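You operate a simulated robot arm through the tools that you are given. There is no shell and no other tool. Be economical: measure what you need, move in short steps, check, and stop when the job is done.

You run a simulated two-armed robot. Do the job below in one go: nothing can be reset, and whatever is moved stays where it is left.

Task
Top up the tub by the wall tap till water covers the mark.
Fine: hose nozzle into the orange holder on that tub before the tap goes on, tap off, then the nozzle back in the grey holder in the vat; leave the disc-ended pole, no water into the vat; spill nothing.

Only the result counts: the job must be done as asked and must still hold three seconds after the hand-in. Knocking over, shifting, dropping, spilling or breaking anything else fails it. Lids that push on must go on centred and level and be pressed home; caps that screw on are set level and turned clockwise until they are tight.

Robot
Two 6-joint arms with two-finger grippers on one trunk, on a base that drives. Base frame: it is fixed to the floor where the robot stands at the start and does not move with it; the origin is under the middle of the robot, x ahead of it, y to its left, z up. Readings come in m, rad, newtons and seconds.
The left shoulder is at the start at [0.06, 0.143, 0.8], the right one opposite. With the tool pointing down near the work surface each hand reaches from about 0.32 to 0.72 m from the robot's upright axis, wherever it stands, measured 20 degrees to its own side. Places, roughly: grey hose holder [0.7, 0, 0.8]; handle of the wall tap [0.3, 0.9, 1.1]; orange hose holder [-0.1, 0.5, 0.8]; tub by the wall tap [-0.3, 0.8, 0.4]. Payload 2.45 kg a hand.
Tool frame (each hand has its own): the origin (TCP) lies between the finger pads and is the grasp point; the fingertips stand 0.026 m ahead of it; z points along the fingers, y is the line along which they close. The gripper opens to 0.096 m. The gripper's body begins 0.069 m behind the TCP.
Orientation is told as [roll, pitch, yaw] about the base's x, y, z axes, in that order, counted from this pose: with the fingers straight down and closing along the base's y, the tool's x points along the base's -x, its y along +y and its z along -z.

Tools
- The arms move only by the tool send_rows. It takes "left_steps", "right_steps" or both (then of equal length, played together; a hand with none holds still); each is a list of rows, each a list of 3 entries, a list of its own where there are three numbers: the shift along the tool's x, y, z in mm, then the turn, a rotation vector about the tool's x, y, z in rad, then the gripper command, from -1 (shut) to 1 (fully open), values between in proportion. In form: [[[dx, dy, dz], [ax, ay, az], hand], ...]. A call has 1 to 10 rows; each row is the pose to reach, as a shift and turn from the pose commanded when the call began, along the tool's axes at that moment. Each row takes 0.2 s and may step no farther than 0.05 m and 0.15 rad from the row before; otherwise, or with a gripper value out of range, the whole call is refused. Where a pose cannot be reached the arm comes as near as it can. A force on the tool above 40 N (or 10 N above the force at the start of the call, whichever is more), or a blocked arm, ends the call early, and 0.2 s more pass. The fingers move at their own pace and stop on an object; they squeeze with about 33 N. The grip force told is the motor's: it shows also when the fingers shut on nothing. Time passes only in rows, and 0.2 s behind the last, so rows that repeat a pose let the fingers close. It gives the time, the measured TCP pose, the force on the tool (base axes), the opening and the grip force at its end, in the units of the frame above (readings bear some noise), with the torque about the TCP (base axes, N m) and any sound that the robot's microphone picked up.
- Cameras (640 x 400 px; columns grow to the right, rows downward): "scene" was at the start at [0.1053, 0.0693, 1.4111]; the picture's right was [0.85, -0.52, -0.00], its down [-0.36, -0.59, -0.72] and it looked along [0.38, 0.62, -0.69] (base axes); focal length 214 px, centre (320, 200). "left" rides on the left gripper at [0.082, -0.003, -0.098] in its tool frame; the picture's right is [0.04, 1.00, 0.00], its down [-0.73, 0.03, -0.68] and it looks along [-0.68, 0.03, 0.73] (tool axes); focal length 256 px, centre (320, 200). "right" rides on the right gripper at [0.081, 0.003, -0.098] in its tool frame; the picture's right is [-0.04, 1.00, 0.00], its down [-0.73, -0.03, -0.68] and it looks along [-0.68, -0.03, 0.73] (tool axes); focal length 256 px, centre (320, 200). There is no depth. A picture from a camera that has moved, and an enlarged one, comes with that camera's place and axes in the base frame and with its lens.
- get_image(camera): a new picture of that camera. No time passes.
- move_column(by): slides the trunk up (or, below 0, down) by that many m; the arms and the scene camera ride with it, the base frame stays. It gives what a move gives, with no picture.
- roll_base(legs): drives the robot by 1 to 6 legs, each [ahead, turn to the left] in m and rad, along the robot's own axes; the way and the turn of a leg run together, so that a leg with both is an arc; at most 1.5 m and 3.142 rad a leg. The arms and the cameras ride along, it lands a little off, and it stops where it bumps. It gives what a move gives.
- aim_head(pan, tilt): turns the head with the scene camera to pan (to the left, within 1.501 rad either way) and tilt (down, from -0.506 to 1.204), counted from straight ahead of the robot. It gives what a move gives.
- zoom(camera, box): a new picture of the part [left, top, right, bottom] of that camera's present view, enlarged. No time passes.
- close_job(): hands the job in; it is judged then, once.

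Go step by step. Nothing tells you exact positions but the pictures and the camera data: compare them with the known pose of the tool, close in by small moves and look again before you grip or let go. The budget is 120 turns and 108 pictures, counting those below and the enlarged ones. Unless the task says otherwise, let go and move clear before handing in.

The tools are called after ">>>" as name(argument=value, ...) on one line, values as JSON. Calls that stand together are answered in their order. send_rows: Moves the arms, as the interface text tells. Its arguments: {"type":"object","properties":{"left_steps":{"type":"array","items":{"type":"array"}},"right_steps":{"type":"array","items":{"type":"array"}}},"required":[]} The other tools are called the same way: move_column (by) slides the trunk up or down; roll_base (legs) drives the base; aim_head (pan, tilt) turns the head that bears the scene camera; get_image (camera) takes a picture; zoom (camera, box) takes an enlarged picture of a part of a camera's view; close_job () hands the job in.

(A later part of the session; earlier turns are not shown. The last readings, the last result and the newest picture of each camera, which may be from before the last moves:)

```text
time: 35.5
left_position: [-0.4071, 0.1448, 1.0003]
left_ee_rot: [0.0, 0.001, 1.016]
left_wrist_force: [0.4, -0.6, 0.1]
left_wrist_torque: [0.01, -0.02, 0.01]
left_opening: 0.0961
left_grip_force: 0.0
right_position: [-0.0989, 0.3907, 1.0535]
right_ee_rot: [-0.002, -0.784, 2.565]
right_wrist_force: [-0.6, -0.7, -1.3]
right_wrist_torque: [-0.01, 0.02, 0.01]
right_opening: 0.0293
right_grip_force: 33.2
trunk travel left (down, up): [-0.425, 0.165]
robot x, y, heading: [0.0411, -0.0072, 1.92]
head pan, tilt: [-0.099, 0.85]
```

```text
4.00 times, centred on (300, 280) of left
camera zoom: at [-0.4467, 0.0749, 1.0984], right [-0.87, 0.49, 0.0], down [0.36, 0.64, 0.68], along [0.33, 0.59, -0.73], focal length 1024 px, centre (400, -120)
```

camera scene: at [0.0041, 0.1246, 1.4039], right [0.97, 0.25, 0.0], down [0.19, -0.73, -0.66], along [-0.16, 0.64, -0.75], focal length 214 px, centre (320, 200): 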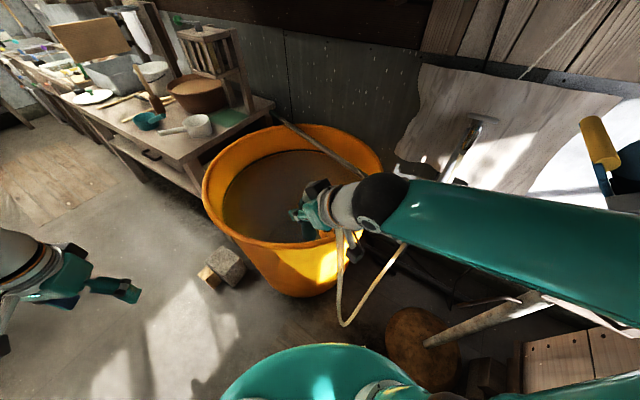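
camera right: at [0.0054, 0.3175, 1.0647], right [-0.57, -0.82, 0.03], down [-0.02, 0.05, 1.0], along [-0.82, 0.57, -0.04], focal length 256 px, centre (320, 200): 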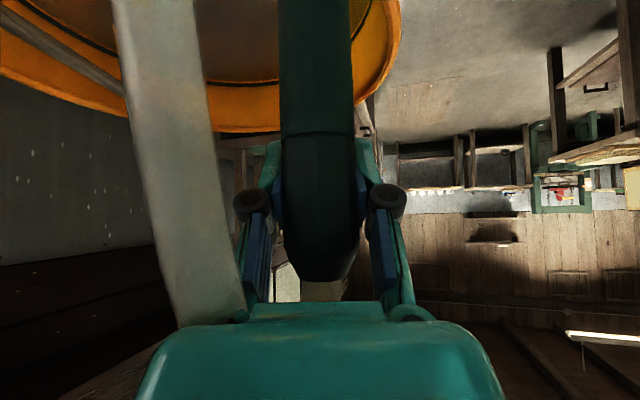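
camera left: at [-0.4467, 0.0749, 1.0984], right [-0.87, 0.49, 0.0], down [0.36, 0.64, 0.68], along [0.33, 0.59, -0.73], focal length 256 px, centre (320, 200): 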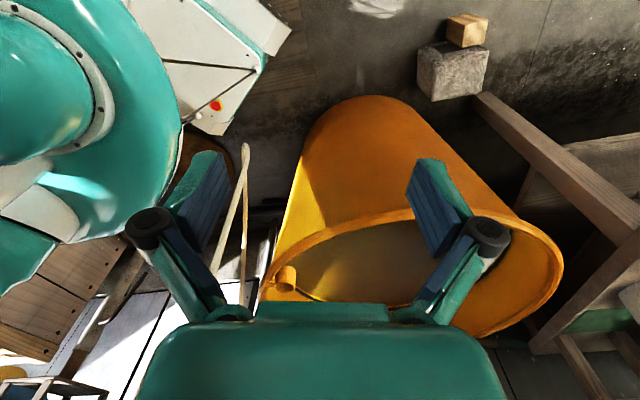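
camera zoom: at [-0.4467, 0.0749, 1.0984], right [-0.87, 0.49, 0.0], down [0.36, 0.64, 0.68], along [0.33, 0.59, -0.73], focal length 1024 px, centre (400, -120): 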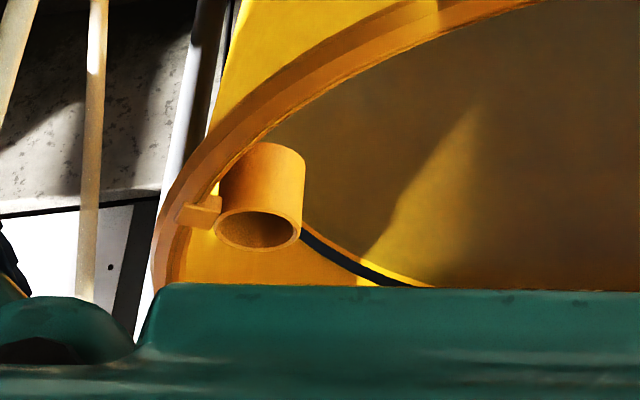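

Triangulated, the holder's mouth is at about (−0.078, 0.549, 0.777). I move the nozzle above it at the present height.

>>> send_rows(right_steps=[[[-12, -36, 12], [0, 0, 0], -1], [[-24, -72, 24], [0, 0, 0], -1], [[-36, -108, 36], [0, 0, 0], -1], [[-48, -144, 48], [0, 0, 0], -1], [[-48, -144, 48], [0, 0, 0], -1]])

>>> get_image(camera="left")

>>> get_image(camera="scene")

>>> get_image(camera="right")

```text
time: 36.7
left_position: [-0.4056, 0.1448, 1.0003]
left_ee_rot: [0.001, 0.0, 1.022]
left_wrist_force: [0.1, -0.2, -0.2]
left_wrist_torque: [0.02, -0.03, 0.01]
left_opening: 0.0962
left_grip_force: 0.1
right_position: [-0.0771, 0.5489, 1.056]
right_ee_rot: [-0.001, -0.783, 2.565]
right_wrist_force: [-0.2, -0.5, -0.3]
right_wrist_torque: [0.04, 0.07, -0.01]
right_opening: 0.0295
right_grip_force: 32.7
trunk travel left (down, up): [-0.425, 0.165]
robot x, y, heading: [0.04, -0.0055, 1.922]
head pan, tilt: [-0.099, 0.85]
```

```text
71 pictures are left
camera left: at [-0.4464, 0.0745, 1.0984], right [-0.87, 0.49, 0.0], down [0.36, 0.64, 0.68], along [0.33, 0.59, -0.73], focal length 256 px, centre (320, 200)
```

left: 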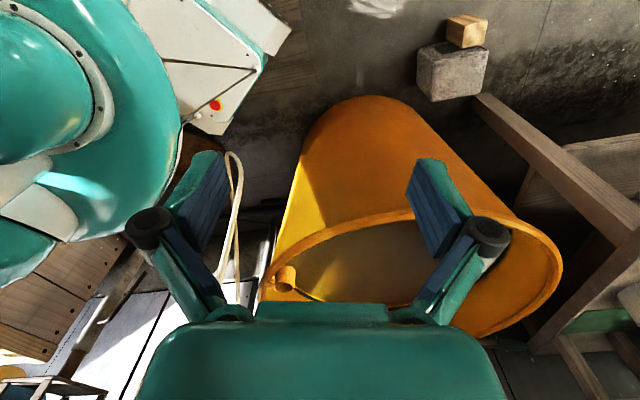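

```text
70 pictures are left
camera scene: at [0.0043, 0.1244, 1.404], right [0.97, 0.25, 0.0], down [0.19, -0.73, -0.66], along [-0.16, 0.64, -0.75], focal length 214 px, centre (320, 200)
```

scene: 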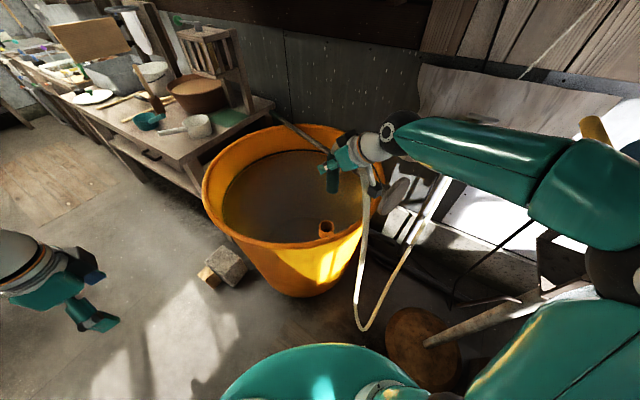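

```text
69 pictures are left
camera right: at [0.0268, 0.4752, 1.0661], right [-0.57, -0.82, 0.03], down [-0.02, 0.05, 1.0], along [-0.82, 0.57, -0.04], focal length 256 px, centre (320, 200)
```

right: 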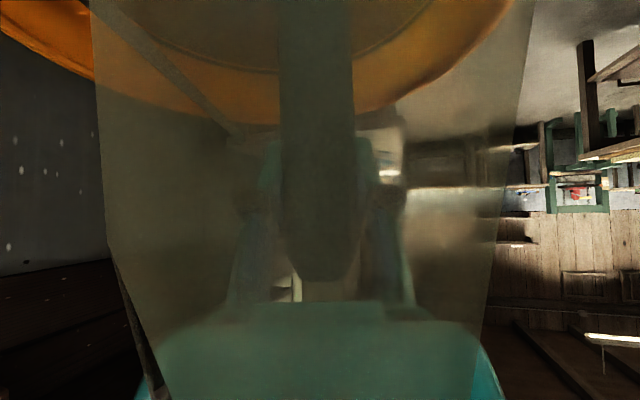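

The scene projection matches the holder. I lower 140 mm to just over the mouth and check alignment.

>>> send_rows(right_steps=[[[25, 0, 25], [0, 0, 0], -1], [[50, 0, 50], [0, 0, 0], -1], [[75, 0, 75], [0, 0, 0], -1], [[99, 0, 99], [0, 0, 0], -1], [[99, 0, 99], [0, 0, 0], -1]])

>>> zoom(camera="left", box=[220, 230, 380, 330])

>>> zoom(camera="scene", box=[260, 160, 420, 260])

>>> get_image(camera="right")

```text
time: 37.9
left_position: [-0.4057, 0.1448, 1.0017]
left_ee_rot: [0.001, 0.0, 1.019]
left_wrist_force: [0.2, -0.5, 0.3]
left_wrist_torque: [0.01, 0.03, -0.01]
left_opening: 0.0959
left_grip_force: 0.1
right_position: [-0.0771, 0.5497, 0.9151]
right_ee_rot: [-0.003, -0.784, 2.566]
right_wrist_force: [-0.7, -0.5, -1.3]
right_wrist_torque: [0.0, -0.01, 0.0]
right_opening: 0.0296
right_grip_force: 33.0
trunk travel left (down, up): [-0.425, 0.165]
robot x, y, heading: [0.0423, -0.0033, 1.919]
head pan, tilt: [-0.099, 0.85]
```

```text
4.00 times, centred on (300, 280) of left
camera zoom: at [-0.4465, 0.0747, 1.0984], right [-0.87, 0.49, 0.0], down [0.36, 0.64, 0.68], along [0.33, 0.59, -0.73], focal length 1024 px, centre (400, -120)
```

zoom: 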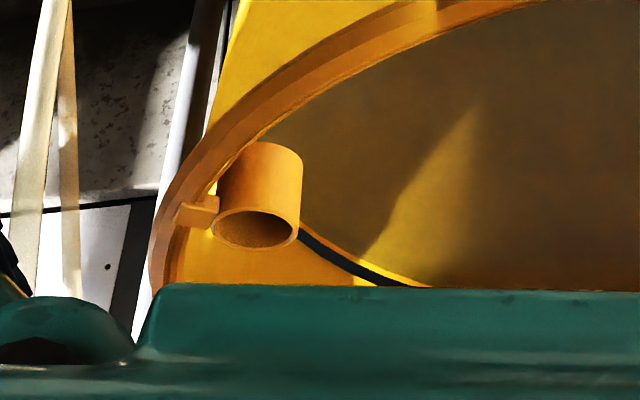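

```text
4.00 times, centred on (340, 210) of scene
camera zoom: at [0.0042, 0.1246, 1.404], right [0.97, 0.25, 0.0], down [0.19, -0.73, -0.66], along [-0.16, 0.64, -0.75], focal length 858 px, centre (240, 160)
```

zoom: 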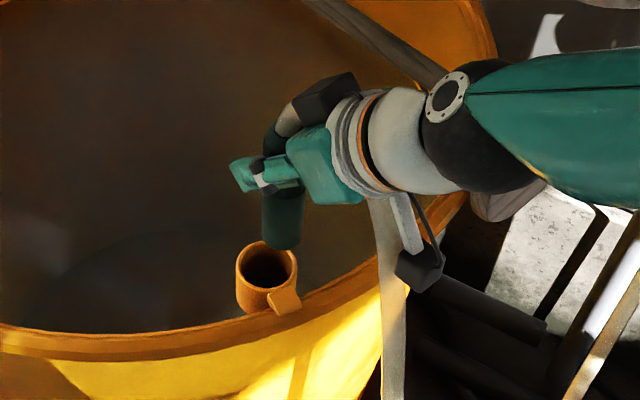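

```text
66 pictures are left
camera right: at [0.0267, 0.4769, 0.9264], right [-0.57, -0.82, 0.03], down [-0.02, 0.05, 1.0], along [-0.82, 0.57, -0.04], focal length 256 px, centre (320, 200)
```

right: 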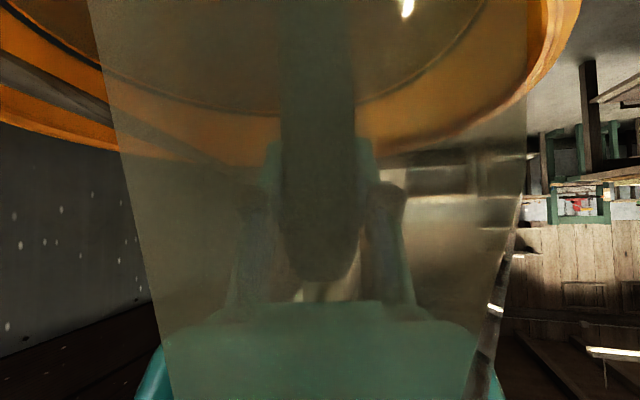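

The nozzle looks ~1 cm off to +x from the mouth. I zoom in closer to measure.

>>> zoom(camera="scene", box=[305, 185, 353, 235])

```text
8.00 times, centred on (329, 210) of scene
camera zoom: at [0.0042, 0.1246, 1.404], right [0.97, 0.25, 0.0], down [0.19, -0.73, -0.66], along [-0.16, 0.64, -0.75], focal length 1716 px, centre (248, 120)
```

zoom: 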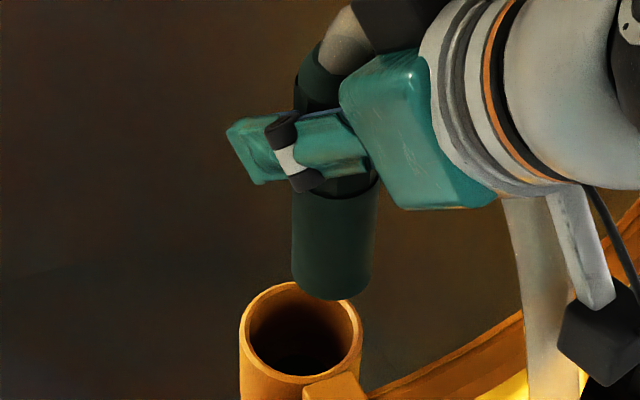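

The nozzle axis sits 11 mm toward the palm from the TCP; shifting by (−11, +3) mm and lowering 35 mm should put the tip right over the mouth.

>>> send_rows(right_steps=[[[-8, 3, 8], [0, 0, 0], -1], [[4, 3, 20], [0, 0, 0], -1], [[16, 3, 32], [0, 0, 0], -1], [[16, 3, 32], [0, 0, 0], -1]])

>>> zoom(camera="scene", box=[305, 185, 353, 235])

>>> zoom(camera="left", box=[230, 240, 350, 315])

```text
time: 38.9
left_position: [-0.405, 0.1467, 1.0]
left_ee_rot: [0.0, 0.0, 1.018]
left_wrist_force: [-0.7, 0.6, -0.6]
left_wrist_torque: [0.03, 0.0, 0.0]
left_opening: 0.0959
left_grip_force: 0.1
right_position: [-0.086, 0.5516, 0.8797]
right_ee_rot: [-0.001, -0.784, 2.564]
right_wrist_force: [0.2, -0.6, -1.6]
right_wrist_torque: [-0.01, 0.02, -0.01]
right_opening: 0.0293
right_grip_force: 33.1
trunk travel left (down, up): [-0.425, 0.165]
robot x, y, heading: [0.0373, -0.0074, 1.925]
head pan, tilt: [-0.099, 0.85]
```

```text
8.00 times, centred on (329, 210) of scene
camera zoom: at [0.0041, 0.1248, 1.4039], right [0.97, 0.25, 0.0], down [0.19, -0.73, -0.66], along [-0.16, 0.64, -0.75], focal length 1716 px, centre (248, 120)
```

zoom: 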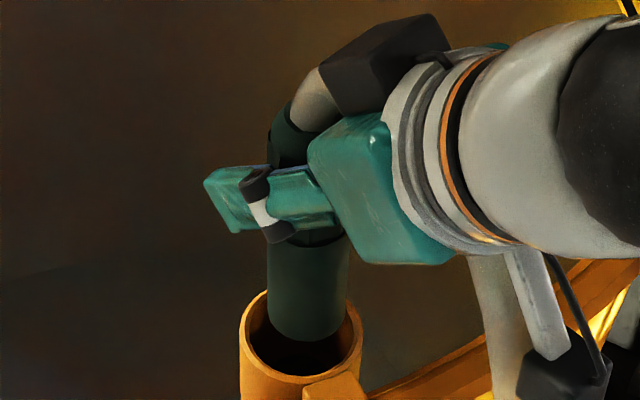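

```text
5.33 times, centred on (290, 278) of left
camera zoom: at [-0.4465, 0.0749, 1.0983], right [-0.87, 0.49, 0.0], down [0.36, 0.64, 0.68], along [0.33, 0.59, -0.73], focal length 1365 px, centre (480, -213)
```

zoom: 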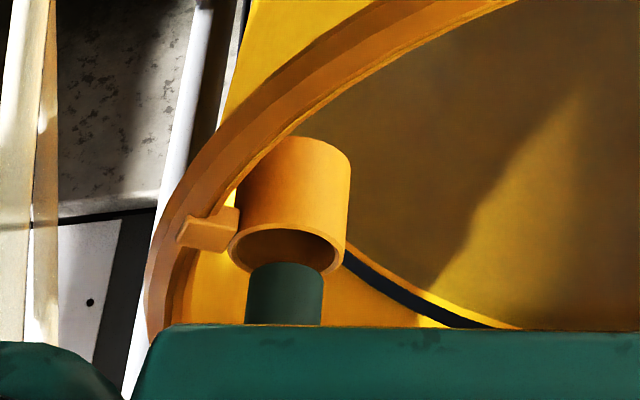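

Aligned in both views. I lower gently, watching the force.

>>> send_rows(right_steps=[[[7, 0, 7], [0, 0, 0], -1], [[14, 0, 14], [0, 0, 0], -1], [[21, 0, 21], [0, 0, 0], -1], [[28, 0, 28], [0, 0, 0], -1], [[32, 0, 32], [0, 0, 0], -1]])

>>> zoom(camera="scene", box=[305, 185, 353, 235])

>>> zoom(camera="left", box=[230, 240, 350, 315])

```text
time: 40.1
left_position: [-0.4043, 0.1453, 1.0012]
left_ee_rot: [0.001, -0.001, 1.02]
left_wrist_force: [0.8, 0.8, -0.5]
left_wrist_torque: [-0.02, 0.01, -0.01]
left_opening: 0.0957
left_grip_force: 0.1
right_position: [-0.0867, 0.5508, 0.8341]
right_ee_rot: [0.005, -0.785, 2.565]
right_wrist_force: [0.7, -2.7, -0.5]
right_wrist_torque: [-0.17, 0.0, 0.0]
right_opening: 0.0294
right_grip_force: 32.8
right hand out of reach, approached as far as the arm can: row 1
trunk travel left (down, up): [-0.425, 0.165]
robot x, y, heading: [0.0409, -0.0046, 1.92]
head pan, tilt: [-0.099, 0.85]
```

```text
8.00 times, centred on (329, 210) of scene
camera zoom: at [0.0042, 0.1245, 1.404], right [0.97, 0.25, 0.0], down [0.19, -0.73, -0.66], along [-0.16, 0.64, -0.75], focal length 1716 px, centre (248, 120)
```

zoom: 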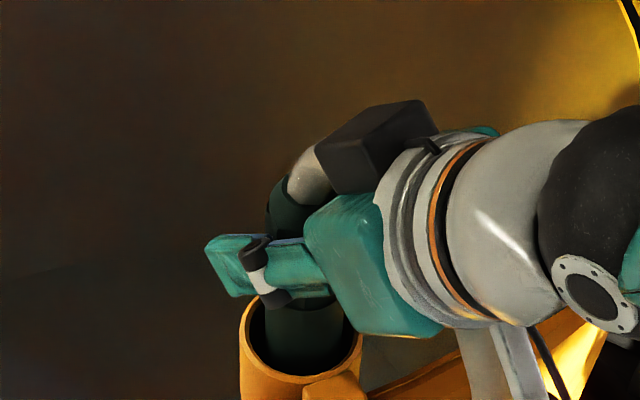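

```text
5.33 times, centred on (290, 278) of left
camera zoom: at [-0.4465, 0.0747, 1.0984], right [-0.87, 0.49, 0.0], down [0.36, 0.64, 0.68], along [0.33, 0.59, -0.73], focal length 1365 px, centre (480, -213)
```

zoom: 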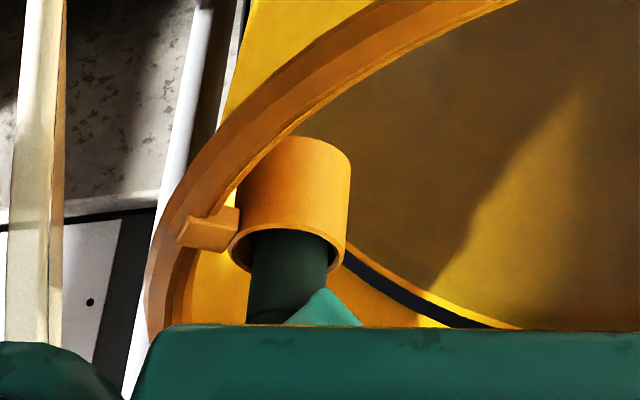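

It's inside about 30 mm with little side force. I lower further until it seats.

>>> send_rows(right_steps=[[[3, 0, 3], [0, 0, 0], -1], [[6, 0, 6], [0, 0, 0], -1], [[9, 0, 9], [0, 0, 0], -1], [[12, 0, 12], [0, 0, 0], -1]])

>>> zoom(camera="left", box=[230, 240, 350, 315])

>>> zoom(camera="scene", box=[305, 185, 353, 235])

```text
time: 41.1
left_position: [-0.4054, 0.1425, 1.0003]
left_ee_rot: [0.001, -0.001, 1.019]
left_wrist_force: [-0.7, -0.6, 0.8]
left_wrist_torque: [-0.01, -0.02, 0.0]
left_opening: 0.0961
left_grip_force: 0.0
right_position: [-0.0865, 0.5576, 0.8241]
right_ee_rot: [0.002, -0.791, 2.567]
right_wrist_force: [-9.7, -15.1, 19.6]
right_wrist_torque: [-0.52, 0.12, -0.16]
right_opening: 0.0314
right_grip_force: 32.7
right hand out of reach, approached as far as the arm can: row 3, 4
trunk travel left (down, up): [-0.425, 0.165]
robot x, y, heading: [0.0422, -0.0084, 1.923]
head pan, tilt: [-0.099, 0.85]
```

```text
5.33 times, centred on (290, 278) of left
camera zoom: at [-0.4468, 0.0721, 1.0986], right [-0.87, 0.49, 0.0], down [0.36, 0.64, 0.68], along [0.33, 0.59, -0.73], focal length 1365 px, centre (480, -213)
```

zoom: 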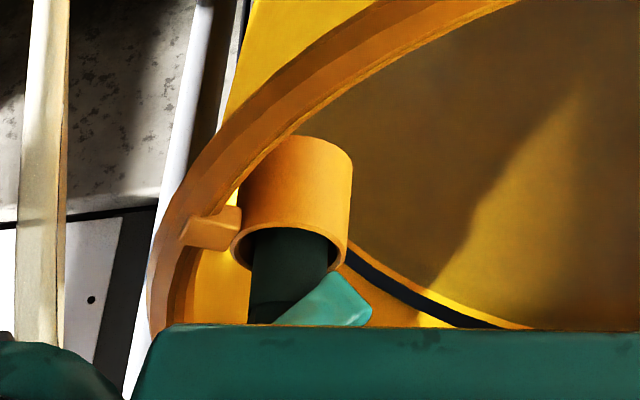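

```text
8.00 times, centred on (329, 210) of scene
camera zoom: at [0.0037, 0.1212, 1.4045], right [0.97, 0.25, 0.0], down [0.19, -0.73, -0.66], along [-0.16, 0.64, -0.75], focal length 1716 px, centre (248, 120)
```

zoom: 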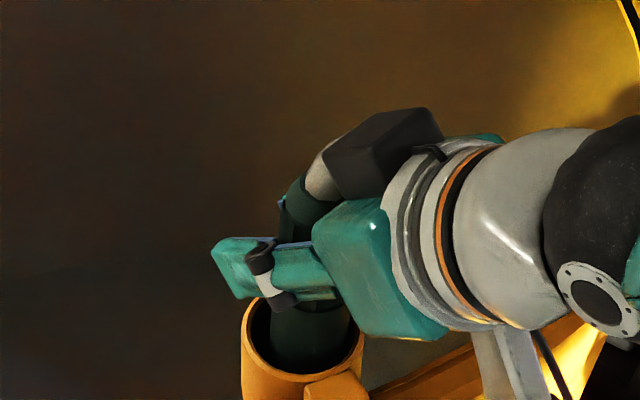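

The nozzle bottomed out (≈20 N up), so it is seated. I ease off the load, then open.

>>> send_rows(right_steps=[[[-5, 0, -5], [0, 0, 0], -1], [[-10, 0, -10], [0, 0, 0], -1], [[-10, 0, -10], [0, 0, 0], -1]])

>>> zoom(camera="scene", box=[305, 185, 353, 235])

```text
time: 41.9
left_position: [-0.4059, 0.1454, 1.0007]
left_ee_rot: [0.001, 0.0, 1.02]
left_wrist_force: [0.1, 0.5, 0.1]
left_wrist_torque: [-0.04, -0.03, -0.04]
left_opening: 0.096
left_grip_force: 0.0
right_position: [-0.085, 0.5562, 0.8344]
right_ee_rot: [0.0, -0.784, 2.565]
right_wrist_force: [-4.3, -8.4, -4.2]
right_wrist_torque: [-0.38, 0.3, -0.16]
right_opening: 0.0312
right_grip_force: 32.7
trunk travel left (down, up): [-0.425, 0.165]
robot x, y, heading: [0.0431, -0.0072, 1.923]
head pan, tilt: [-0.099, 0.85]
```

```text
8.00 times, centred on (329, 210) of scene
camera zoom: at [0.0037, 0.1243, 1.4039], right [0.97, 0.25, 0.0], down [0.19, -0.73, -0.66], along [-0.16, 0.64, -0.75], focal length 1716 px, centre (248, 120)
```

zoom: 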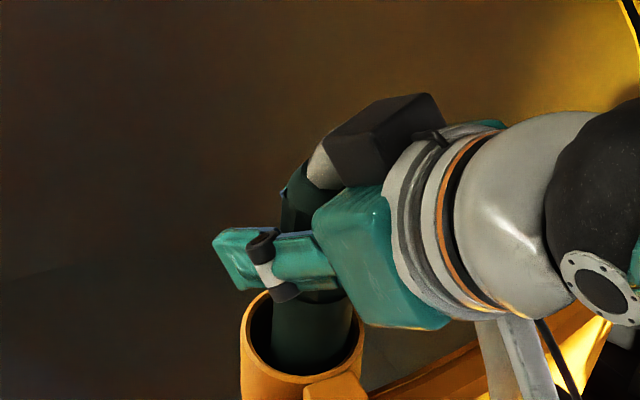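

A bit of side load remains; I shift back 5 mm in −y, lower 5 mm, then open.

>>> send_rows(right_steps=[[[2, 5, -2], [0, 0, 0], -1], [[5, 5, 1], [0, 0, 0], -1], [[5, 5, 1], [0, 0, 0], -1]])

```text
time: 42.7
left_position: [-0.4054, 0.1449, 1.0012]
left_ee_rot: [0.0, 0.001, 1.019]
left_wrist_force: [-0.5, -0.3, 0.2]
left_wrist_torque: [-0.01, -0.02, -0.02]
left_opening: 0.0959
left_grip_force: 0.1
right_position: [-0.0849, 0.5517, 0.8313]
right_ee_rot: [0.006, -0.784, 2.564]
right_wrist_force: [-0.1, 0.3, -0.6]
right_wrist_torque: [0.0, -0.02, 0.01]
right_opening: 0.0306
right_grip_force: 33.3
trunk travel left (down, up): [-0.425, 0.165]
robot x, y, heading: [0.042, -0.0119, 1.919]
head pan, tilt: [-0.099, 0.85]
```

Forces are near zero. Opening the fingers.

>>> send_rows(right_steps=[[[0, 0, 0], [0, 0, 0], 0.5], [[0, 0, 0], [0, 0, 0], 0.5], [[0, 0, 0], [0, 0, 0], 0.5]])

>>> zoom(camera="scene", box=[289, 170, 369, 235])

>>> get_image(camera="right")

```text
time: 43.5
left_position: [-0.405, 0.1446, 1.0011]
left_ee_rot: [0.0, 0.0, 1.018]
left_wrist_force: [-0.5, -0.7, 0.6]
left_wrist_torque: [-0.01, 0.03, -0.01]
left_opening: 0.0964
left_grip_force: 0.1
right_position: [-0.0854, 0.5523, 0.8308]
right_ee_rot: [0.007, -0.782, 2.563]
right_wrist_force: [0.2, -0.2, -0.6]
right_wrist_torque: [-0.01, 0.01, 0.03]
right_opening: 0.0721
right_grip_force: 0.1
trunk travel left (down, up): [-0.425, 0.165]
robot x, y, heading: [0.0414, -0.0064, 1.924]
head pan, tilt: [-0.099, 0.85]
```

```text
6.15 times, centred on (329, 202) of scene
camera zoom: at [0.0042, 0.1248, 1.4039], right [0.97, 0.25, 0.0], down [0.19, -0.73, -0.66], along [-0.16, 0.64, -0.75], focal length 1320 px, centre (265, 185)
```

zoom: 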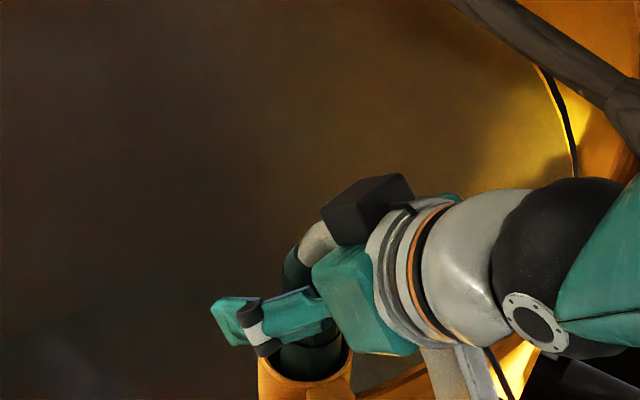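

```text
56 pictures are left
camera right: at [0.0182, 0.48, 0.8431], right [-0.57, -0.82, 0.03], down [-0.02, 0.05, 1.0], along [-0.82, 0.56, -0.04], focal length 256 px, centre (320, 200)
```

right: 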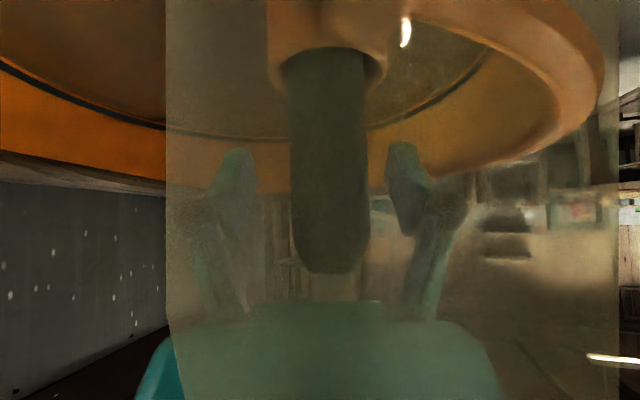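

The nozzle stays in the holder. I back the hand out along its axis.

>>> send_rows(right_steps=[[[0, 0, -20], [0, 0, 0], 0.5], [[0, 0, -50], [0, 0, 0], 0.5], [[0, 0, -90], [0, 0, 0], 0.5], [[0, 0, -130], [0, 0, 0], 0.5], [[0, 0, -170], [0, 0, 0], 0.5]])

>>> get_image(camera="scene")

>>> get_image(camera="right")

```text
time: 44.7
left_position: [-0.4051, 0.1452, 1.0004]
left_ee_rot: [-0.001, 0.0, 1.019]
left_wrist_force: [-0.1, -1.6, 0.0]
left_wrist_torque: [0.03, -0.02, -0.01]
left_opening: 0.096
left_grip_force: 0.1
right_position: [0.0136, 0.486, 0.9537]
right_ee_rot: [0.002, -0.786, 2.565]
right_wrist_force: [0.6, -0.3, 0.0]
right_wrist_torque: [0.01, -0.01, 0.01]
right_opening: 0.072
right_grip_force: 0.1
trunk travel left (down, up): [-0.425, 0.165]
robot x, y, heading: [0.0442, -0.0078, 1.921]
head pan, tilt: [-0.099, 0.85]
```

```text
55 pictures are left
camera scene: at [0.0047, 0.1237, 1.4041], right [0.97, 0.25, 0.0], down [0.19, -0.73, -0.66], along [-0.16, 0.64, -0.75], focal length 214 px, centre (320, 200)
```

scene: 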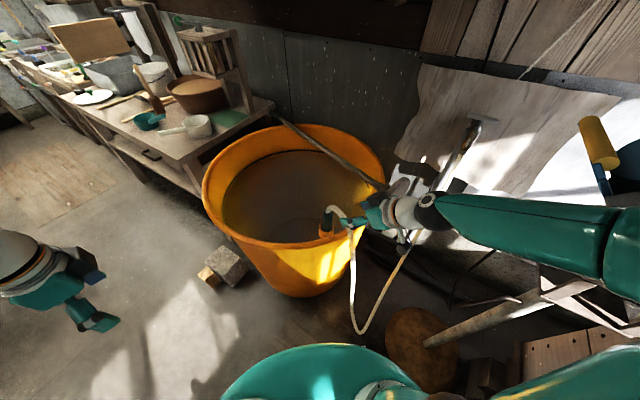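

```text
54 pictures are left
camera right: at [0.1166, 0.4135, 0.9651], right [-0.57, -0.82, 0.03], down [-0.02, 0.05, 1.0], along [-0.82, 0.57, -0.04], focal length 256 px, centre (320, 200)
```

right: 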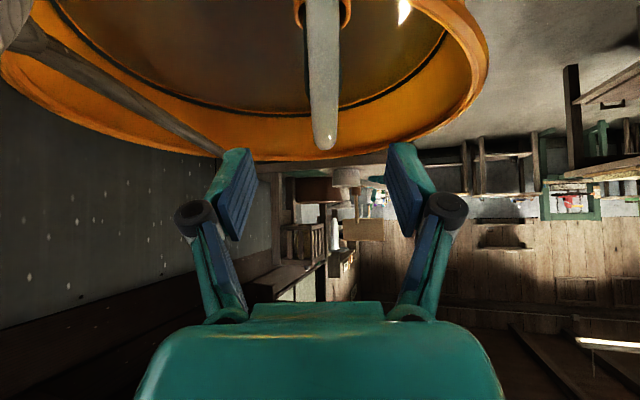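

The nozzle sits in the orange holder. Now for the tap: I zoom in on it.

>>> aim_head(pan=-0.65, tilt=0.5)

>>> zoom(camera="scene", box=[220, 100, 420, 300])

```text
time: 45.7
left_position: [-0.406, 0.1451, 1.0009]
left_ee_rot: [-0.002, 0.001, 1.019]
left_wrist_force: [0.6, 0.4, 0.9]
left_wrist_torque: [-0.03, 0.02, -0.03]
left_opening: 0.096
left_grip_force: 0.0
right_position: [0.0136, 0.4882, 0.9526]
right_ee_rot: [0.0, -0.785, 2.565]
right_wrist_force: [0.1, -0.8, -0.5]
right_wrist_torque: [-0.01, 0.01, -0.03]
right_opening: 0.0719
right_grip_force: 0.1
trunk travel left (down, up): [-0.425, 0.165]
robot x, y, heading: [0.0412, -0.0093, 1.921]
head pan, tilt: [-0.649, 0.499]
```

```text
2.00 times, centred on (320, 200) of scene
camera zoom: at [0.0503, 0.1359, 1.4339], right [0.96, -0.3, 0.0], down [-0.14, -0.46, -0.88], along [0.26, 0.84, -0.48], focal length 429 px, centre (320, 200)
```

zoom: 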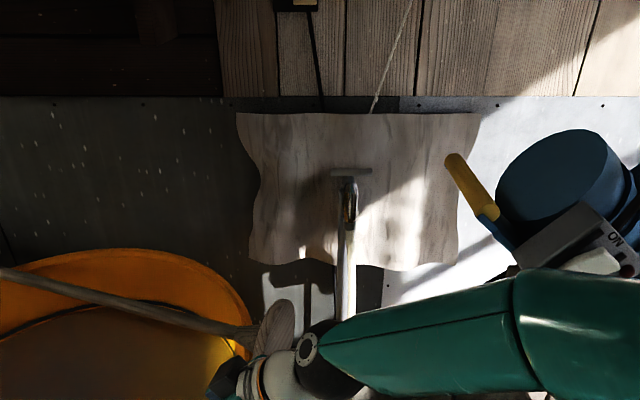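

The T-handle is at about (0.36, 0.92, 1.04). I raise and retract the right hand, then turn right to face the tap and look with the wrist camera.

>>> send_rows(right_steps=[[[-4, 18, -42], [0, 0, 0], 1], [[-8, 36, -84], [0, 0, 0], 1], [[-12, 54, -126], [0, 0, 0], 1], [[-16, 73, -168], [0, 0, 0], 1]])

>>> roll_base(legs=[[0, -0.4]])

>>> aim_head(pan=-0.1, tilt=0.8)

>>> get_image(camera="scene")

```text
time: 46.7
left_position: [-0.4053, 0.1446, 1.0015]
left_ee_rot: [-0.001, 0.001, 1.02]
left_wrist_force: [0.4, -1.0, 0.2]
left_wrist_torque: [0.0, 0.02, 0.02]
left_opening: 0.0961
left_grip_force: 0.2
right_position: [0.0671, 0.3638, 1.0812]
right_ee_rot: [-0.002, -0.784, 2.563]
right_wrist_force: [0.0, -0.3, -0.8]
right_wrist_torque: [0.05, -0.01, 0.0]
right_opening: 0.0962
right_grip_force: 0.1
trunk travel left (down, up): [-0.425, 0.165]
robot x, y, heading: [0.044, -0.0091, 1.924]
head pan, tilt: [-0.649, 0.499]
```

```text
time: 48.4
left_position: [-0.3089, 0.3091, 1.0008]
left_ee_rot: [-0.001, 0.001, 0.614]
left_wrist_force: [0.1, 0.4, 0.3]
left_wrist_torque: [-0.03, -0.02, 0.0]
left_opening: 0.0961
left_grip_force: 0.2
right_position: [0.2101, 0.3281, 1.0808]
right_ee_rot: [-0.001, -0.785, 2.16]
right_wrist_force: [-0.3, -0.3, 0.1]
right_wrist_torque: [-0.04, -0.02, -0.03]
right_opening: 0.0961
right_grip_force: 0.1
trunk travel left (down, up): [-0.425, 0.165]
robot x, y, heading: [0.0425, -0.0054, 1.517]
head pan, tilt: [-0.649, 0.499]
```

```text
time: 49.4
left_position: [-0.3102, 0.3093, 1.0014]
left_ee_rot: [0.001, 0.0, 0.615]
left_wrist_force: [0.0, -0.6, -0.6]
left_wrist_torque: [0.01, 0.02, 0.03]
left_opening: 0.096
left_grip_force: 0.0
right_position: [0.211, 0.3265, 1.0815]
right_ee_rot: [-0.002, -0.782, 2.161]
right_wrist_force: [0.3, 0.0, -0.7]
right_wrist_torque: [0.01, 0.01, 0.04]
right_opening: 0.0961
right_grip_force: 0.1
trunk travel left (down, up): [-0.425, 0.165]
robot x, y, heading: [0.0388, -0.0081, 1.518]
head pan, tilt: [-0.099, 0.799]
```

```text
52 pictures are left
camera scene: at [0.0548, 0.1335, 1.408], right [0.99, -0.15, 0.0], down [-0.11, -0.71, -0.7], along [0.11, 0.69, -0.72], focal length 214 px, centre (320, 200)
```

scene: 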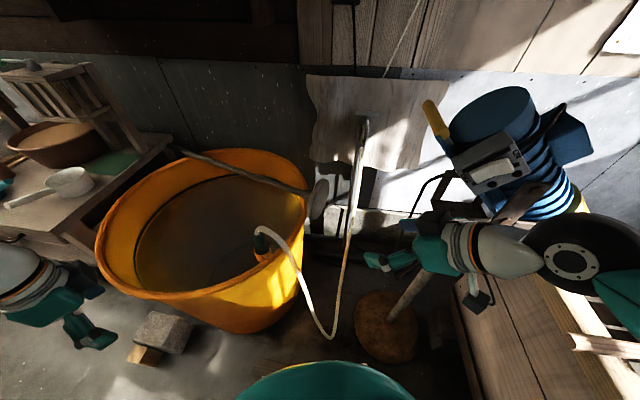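

The hose hangs low just ahead of the base, so I want to drive little. I turn the right hand toward the tap and look at it horizontally.

>>> send_rows(right_steps=[[[0, 0, 0], [0.098, 0, 0.098], 1], [[0, 0, 0], [0.196, 0, 0.196], 1], [[0, 0, 0], [0.294, 0, 0.294], 1], [[0, 0, 0], [0.392, 0, 0.392], 1], [[0, 0, 0], [0.49, 0, 0.49], 1], [[0, 0, 0], [0.588, 0, 0.588], 1]])

>>> get_image(camera="right")

```text
time: 50.8
left_position: [-0.3094, 0.3108, 1.0007]
left_ee_rot: [0.0, -0.002, 0.614]
left_wrist_force: [-0.9, -0.1, 0.3]
left_wrist_torque: [0.01, 0.01, -0.01]
left_opening: 0.096
left_grip_force: 0.1
right_position: [0.2106, 0.3262, 1.0825]
right_ee_rot: [-0.003, -0.785, 1.331]
right_wrist_force: [0.3, -0.4, 0.6]
right_wrist_torque: [0.0, -0.01, -0.02]
right_opening: 0.0958
right_grip_force: 0.0
trunk travel left (down, up): [-0.425, 0.165]
robot x, y, heading: [0.0337, -0.0037, 1.514]
head pan, tilt: [-0.099, 0.799]
```

```text
51 pictures are left
camera right: at [0.1752, 0.2037, 1.0933], right [-0.96, 0.27, 0.03], down [0.04, 0.03, 1.0], along [0.27, 0.96, -0.04], focal length 256 px, centre (320, 200)
```

right: 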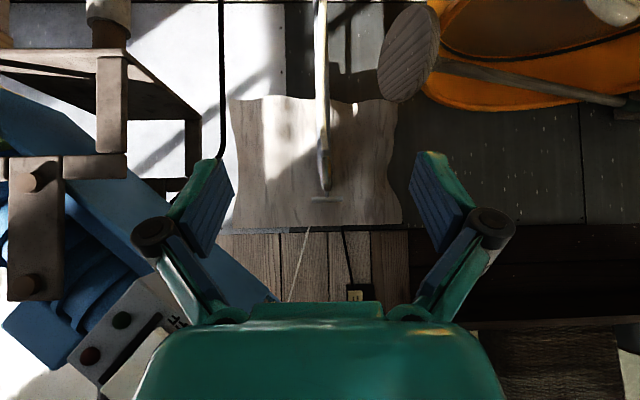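

>>> zoom(camera="right", box=[270, 130, 380, 220])

```text
4.44 times, centred on (325, 175) of right
camera zoom: at [0.1752, 0.2037, 1.0933], right [-0.96, 0.27, 0.03], down [0.04, 0.03, 1.0], along [0.27, 0.96, -0.04], focal length 1138 px, centre (298, 311)
```

zoom: 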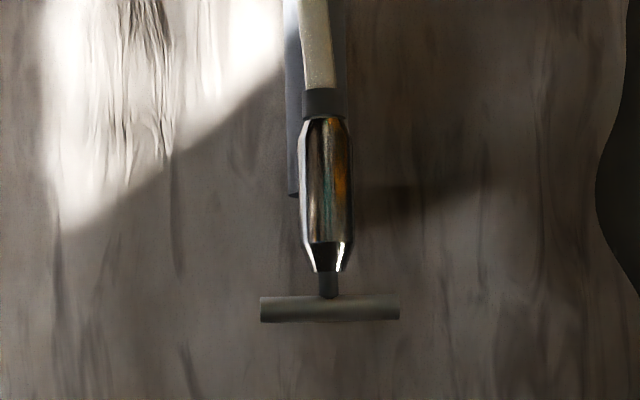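

The tap is a vertical body with a T-bar on top (bar along x, centre ≈(0.339, 0.862, 1.069), half-length 42 mm), turning about the vertical. I can push its +x end toward the wall to open and its −x end to close. I raise the trunk and drive forward a bit.

>>> move_column(by=0.14)

>>> roll_base(legs=[[0.09, 0]])

>>> send_rows(right_steps=[[[0, 0, 0], [0, -0.131, 0], -1], [[0, 0, 0], [0, -0.262, 0], -1], [[0, 0, 0], [0, -0.393, 0], -1], [[0, 0, 0], [0, -0.524, 0], -1], [[0, 0, 0], [0, -0.655, 0], -1], [[0, 0, 0], [0, -0.785, 0], -1]])

>>> get_image(camera="scene")

```text
time: 52.5
left_position: [-0.3093, 0.31, 1.1408]
left_ee_rot: [-0.001, 0.001, 0.615]
left_wrist_force: [-0.5, 0.5, 0.3]
left_wrist_torque: [-0.04, -0.01, 0.01]
left_opening: 0.096
left_grip_force: 0.1
right_position: [0.2117, 0.3265, 1.222]
right_ee_rot: [-0.001, -0.785, 1.329]
right_wrist_force: [-0.7, 0.0, -0.4]
right_wrist_torque: [-0.04, -0.01, 0.01]
right_opening: 0.0963
right_grip_force: 0.1
trunk travel left (down, up): [-0.565, 0.025]
robot x, y, heading: [0.0397, -0.0067, 1.517]
head pan, tilt: [-0.099, 0.799]
```

```text
time: 53.6
left_position: [-0.3043, 0.4033, 1.1404]
left_ee_rot: [-0.003, -0.001, 0.617]
left_wrist_force: [-0.3, 0.7, 0.2]
left_wrist_torque: [-0.07, -0.02, -0.01]
left_opening: 0.096
left_grip_force: 0.1
right_position: [0.2156, 0.4204, 1.222]
right_ee_rot: [-0.001, -0.784, 1.329]
right_wrist_force: [0.7, 1.5, -0.5]
right_wrist_torque: [-0.03, -0.01, -0.07]
right_opening: 0.096
right_grip_force: 0.1
trunk travel left (down, up): [-0.565, 0.025]
robot x, y, heading: [0.044, 0.0837, 1.515]
head pan, tilt: [-0.099, 0.799]
```

```text
time: 55.0
left_position: [-0.3053, 0.4023, 1.1432]
left_ee_rot: [-0.001, 0.001, 0.617]
left_wrist_force: [-0.5, 0.5, -0.9]
left_wrist_torque: [-0.02, -0.04, 0.04]
left_opening: 0.0959
left_grip_force: 0.1
right_position: [0.176, 0.4473, 1.2903]
right_ee_rot: [1.832, -1.566, -0.502]
right_wrist_force: [-0.4, 1.2, -0.5]
right_wrist_torque: [0.01, 0.01, 0.03]
right_opening: 0.0001
right_grip_force: 28.0
right hand out of reach, approached as far as the arm can: row 3, 4, 5, 6
trunk travel left (down, up): [-0.565, 0.025]
robot x, y, heading: [0.0398, 0.087, 1.515]
head pan, tilt: [-0.099, 0.799]
```

```text
49 pictures are left
camera scene: at [0.0585, 0.226, 1.5483], right [0.99, -0.15, 0.0], down [-0.11, -0.71, -0.7], along [0.11, 0.69, -0.72], focal length 214 px, centre (320, 200)
```

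scene: 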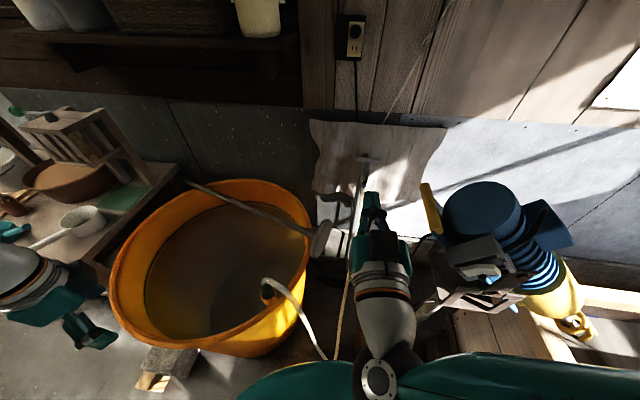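

The arm was too folded to get fully there, but the hand now points at the wall. I extend it halfway and check.

>>> send_rows(right_steps=[[[15, -6, 39], [0, 0, 0], -1], [[30, -12, 78], [0, 0, 0], -1], [[45, -18, 117], [0, 0, 0], -1], [[60, -24, 156], [0, 0, 0], -1], [[76, -30, 195], [0, 0, 0], -1]])

```text
time: 56.2
left_position: [-0.3054, 0.4043, 1.1416]
left_ee_rot: [-0.002, 0.0, 0.618]
left_wrist_force: [0.1, -0.3, -0.4]
left_wrist_torque: [0.0, -0.01, 0.0]
left_opening: 0.096
left_grip_force: 0.1
right_position: [0.2531, 0.6329, 1.2092]
right_ee_rot: [-0.701, -1.57, 2.032]
right_wrist_force: [0.3, 0.0, -0.2]
right_wrist_torque: [0.01, 0.02, 0.0]
right_opening: 0.0
right_grip_force: 28.8
trunk travel left (down, up): [-0.565, 0.025]
robot x, y, heading: [0.0414, 0.0856, 1.517]
head pan, tilt: [-0.099, 0.799]
```

As expected. I continue to just in front of the bar's +x end.

>>> send_rows(right_steps=[[[28, -15, 30], [0, 0, 0], -1], [[56, -30, 60], [0, 0, 0], -1], [[84, -44, 90], [0, 0, 0], -1], [[112, -59, 120], [0, 0, 0], -1], [[140, -74, 155], [0, 0, 0], -1]])

>>> aim_head(pan=-0.2, tilt=0.6)

>>> zoom(camera="scene", box=[270, 110, 430, 230])

>>> get_image(camera="right")

```text
time: 57.6
left_position: [-0.321, 0.4081, 1.1326]
left_ee_rot: [-0.014, -0.011, 0.615]
left_wrist_force: [-0.5, -1.2, 0.1]
left_wrist_torque: [0.02, -0.07, 0.02]
left_opening: 0.0956
left_grip_force: 0.0
right_position: [0.2718, 0.782, 1.1172]
right_ee_rot: [-2.335, -1.553, -2.617]
right_wrist_force: [0.6, -0.1, -0.2]
right_wrist_torque: [-0.03, -0.01, 0.05]
right_opening: 0.0002
right_grip_force: 28.8
right hand out of reach, approached as far as the arm can: row 3, 4, 5
trunk travel left (down, up): [-0.565, 0.025]
robot x, y, heading: [0.0445, 0.0906, 1.529]
head pan, tilt: [-0.099, 0.799]
stopped in row 5 (right hand): the arm was blocked; the commanded pose is now the measured one
```

```text
time: 58.3
left_position: [-0.3221, 0.4077, 1.1341]
left_ee_rot: [-0.015, -0.015, 0.616]
left_wrist_force: [0.3, -0.9, 0.3]
left_wrist_torque: [0.03, -0.03, 0.01]
left_opening: 0.096
left_grip_force: 0.2
right_position: [0.2709, 0.7808, 1.1134]
right_ee_rot: [-1.908, -1.555, -3.041]
right_wrist_force: [0.2, -0.2, -0.3]
right_wrist_torque: [0.02, 0.0, 0.02]
right_opening: 0.0001
right_grip_force: 28.3
trunk travel left (down, up): [-0.565, 0.025]
robot x, y, heading: [0.0392, 0.0888, 1.525]
head pan, tilt: [-0.201, 0.6]
```

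```text
3.33 times, centred on (350, 170) of scene
camera zoom: at [0.0425, 0.23, 1.5657], right [0.97, -0.24, 0.02], down [-0.12, -0.55, -0.83], along [0.21, 0.8, -0.56], focal length 715 px, centre (220, 300)
```

zoom: 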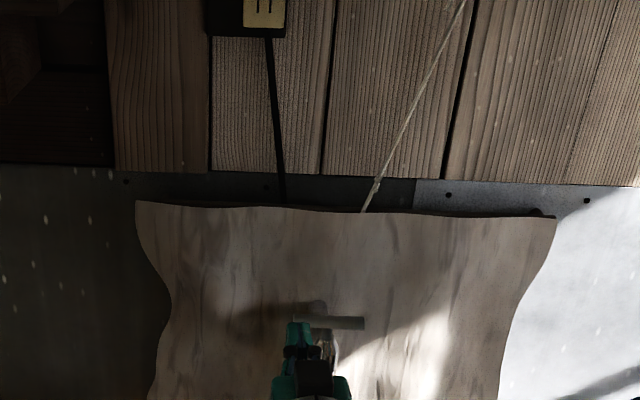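

```text
47 pictures are left
camera right: at [0.2438, 0.6846, 1.0308], right [-0.97, 0.23, 0.03], down [-0.14, -0.67, 0.73], along [0.19, 0.71, 0.68], focal length 256 px, centre (320, 200)
```

right: 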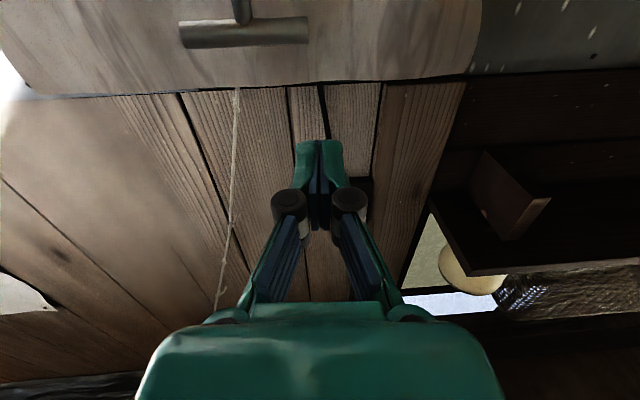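

The arm got blocked and the robot is leaning slightly, so something presses on the right arm. I look before backing off.

>>> aim_head(pan=-0.5, tilt=0.9)

>>> get_image(camera="scene")

```text
time: 59.1
left_position: [-0.3218, 0.4075, 1.1346]
left_ee_rot: [-0.015, -0.012, 0.617]
left_wrist_force: [0.2, 0.3, 0.0]
left_wrist_torque: [0.0, 0.01, 0.01]
left_opening: 0.0958
left_grip_force: 0.0
right_position: [0.2698, 0.7804, 1.1139]
right_ee_rot: [-1.874, -1.555, -3.075]
right_wrist_force: [0.6, 0.0, -0.3]
right_wrist_torque: [0.01, 0.02, 0.03]
right_opening: 0.0
right_grip_force: 28.1
trunk travel left (down, up): [-0.565, 0.025]
robot x, y, heading: [0.0426, 0.0909, 1.528]
head pan, tilt: [-0.499, 0.901]
```

```text
46 pictures are left
camera scene: at [0.0605, 0.2093, 1.5412], right [0.86, -0.52, 0.01], down [-0.39, -0.67, -0.63], along [0.33, 0.53, -0.78], focal length 214 px, centre (320, 200)
```

scene: 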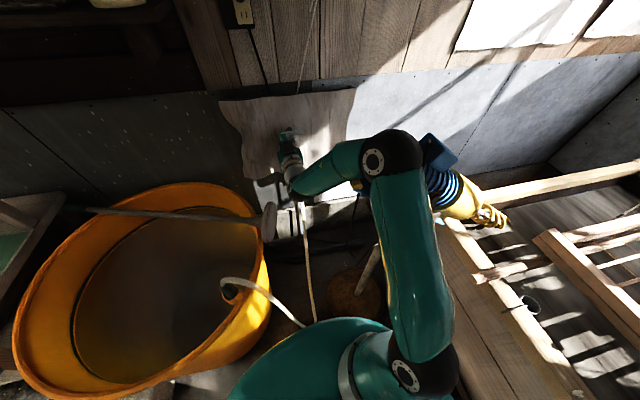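

The right elbow swings out against the blue machine. I back the hand off along the way it came.

>>> send_rows(right_steps=[[[-24, -5, -37], [0, 0, 0], -1], [[-48, -9, -74], [0, 0, 0], -1], [[-72, -14, -110], [0, 0, 0], -1], [[-95, -18, -147], [0, 0, 0], -1]])

>>> get_image(camera="scene")

```text
time: 60.1
left_position: [-0.3069, 0.4197, 1.1343]
left_ee_rot: [-0.015, 0.007, 0.617]
left_wrist_force: [-0.2, 1.9, -0.2]
left_wrist_torque: [-0.13, -0.05, -0.03]
left_opening: 0.0957
left_grip_force: 0.2
right_position: [0.2793, 0.6462, 1.1919]
right_ee_rot: [-0.252, -1.55, 1.573]
right_wrist_force: [-0.6, 1.7, 0.6]
right_wrist_torque: [0.06, 0.0, -0.11]
right_opening: 0.0
right_grip_force: 28.2
trunk travel left (down, up): [-0.565, 0.025]
robot x, y, heading: [0.0422, 0.0885, 1.522]
head pan, tilt: [-0.499, 0.901]
```

```text
45 pictures are left
camera scene: at [0.082, 0.2235, 1.5386], right [0.85, -0.52, 0.01], down [-0.41, -0.67, -0.62], along [0.33, 0.52, -0.79], focal length 214 px, centre (320, 200)
```

scene: 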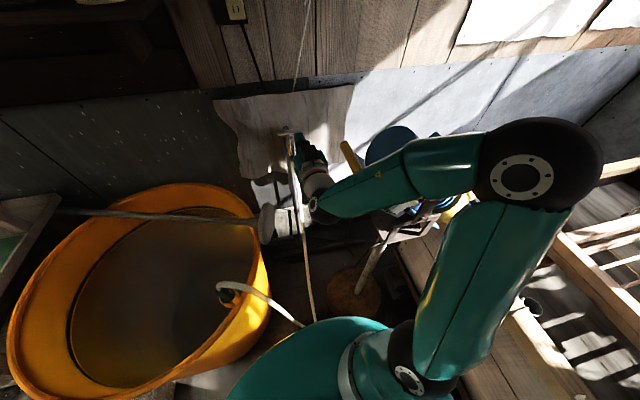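

The robot still leans a little: the forearm may be resting on the machine. I raise the hand and draw it back.

>>> send_rows(right_steps=[[[-40, 0, 0], [0, 0, 0], -1], [[-80, 0, -10], [0, 0, 0], -1], [[-100, 0, -50], [0, 0, 0], -1], [[-100, 0, -90], [0, 0, 0], -1], [[-100, 0, -90], [0, 0, 0], -1]])

>>> get_image(camera="scene")

```text
time: 61.3
left_position: [-0.3041, 0.4113, 1.1386]
left_ee_rot: [-0.008, 0.004, 0.616]
left_wrist_force: [0.4, 0.4, 0.3]
left_wrist_torque: [-0.02, 0.01, -0.03]
left_opening: 0.0957
left_grip_force: 0.0
right_position: [0.2589, 0.551, 1.2966]
right_ee_rot: [-0.073, -1.561, 1.393]
right_wrist_force: [-0.4, 0.5, 0.5]
right_wrist_torque: [0.0, -0.02, -0.03]
right_opening: 0.0
right_grip_force: 28.4
trunk travel left (down, up): [-0.565, 0.025]
robot x, y, heading: [0.047, 0.091, 1.524]
head pan, tilt: [-0.499, 0.901]
```

```text
44 pictures are left
camera scene: at [0.0847, 0.2139, 1.5401], right [0.86, -0.52, 0.0], down [-0.41, -0.67, -0.62], along [0.32, 0.53, -0.78], focal length 214 px, centre (320, 200)
```

scene: 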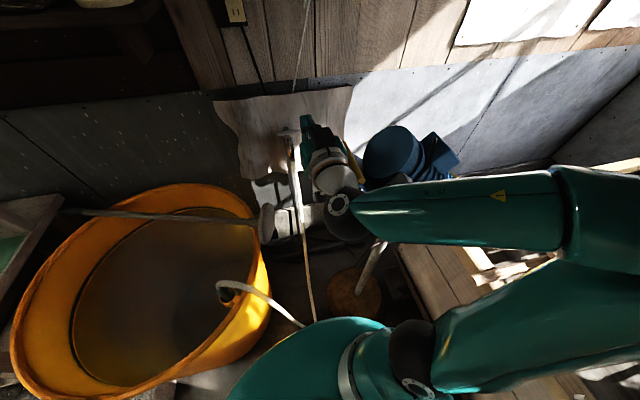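

Contact is easing. The left arm suits the tap better, since its elbow swings over free space. I fold the right arm back first.

>>> send_rows(right_steps=[[[0, 0, -30], [0, 0.131, 0], -1], [[0, 2, -60], [0, 0.262, 0], -1], [[0, 3, -90], [0, 0.393, 0], -1], [[10, 5, -120], [0, 0.524, 0], -1], [[20, 7, -150], [0, 0.655, 0], -1], [[30, 7, -175], [0, 0.785, 0], -1], [[30, 7, -175], [0, 0.785, 0], -1]])

>>> aim_head(pan=-0.3, tilt=0.6)

>>> get_image(camera="scene")

```text
time: 62.9
left_position: [-0.3035, 0.4112, 1.1383]
left_ee_rot: [-0.007, 0.004, 0.615]
left_wrist_force: [0.4, -0.2, 0.4]
left_wrist_torque: [0.03, -0.01, -0.01]
left_opening: 0.0961
left_grip_force: 0.0
right_position: [0.2078, 0.3825, 1.2702]
right_ee_rot: [-0.001, -0.774, 1.319]
right_wrist_force: [1.0, 0.0, -0.5]
right_wrist_torque: [-0.02, -0.02, 0.0]
right_opening: 0.0
right_grip_force: 29.0
trunk travel left (down, up): [-0.565, 0.025]
robot x, y, heading: [0.0404, 0.0872, 1.526]
head pan, tilt: [-0.499, 0.901]
```

```text
time: 63.7
left_position: [-0.3044, 0.4104, 1.1385]
left_ee_rot: [-0.007, 0.002, 0.618]
left_wrist_force: [-0.5, -0.3, -1.1]
left_wrist_torque: [0.02, 0.01, 0.0]
left_opening: 0.0959
left_grip_force: 0.1
right_position: [0.2069, 0.3834, 1.2695]
right_ee_rot: [-0.001, -0.776, 1.318]
right_wrist_force: [0.4, 0.6, 0.5]
right_wrist_torque: [0.01, -0.01, 0.0]
right_opening: 0.0
right_grip_force: 28.7
trunk travel left (down, up): [-0.565, 0.025]
robot x, y, heading: [0.0386, 0.0897, 1.522]
head pan, tilt: [-0.3, 0.6]
```

```text
43 pictures are left
camera scene: at [0.076, 0.2323, 1.5648], right [0.94, -0.34, 0.0], down [-0.19, -0.53, -0.82], along [0.28, 0.78, -0.57], focal length 214 px, centre (320, 200)
```

scene: 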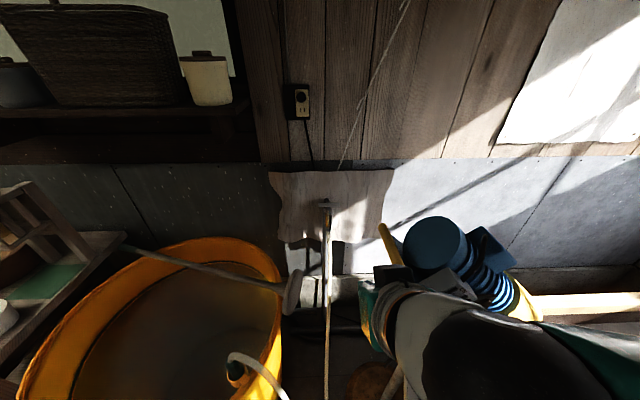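

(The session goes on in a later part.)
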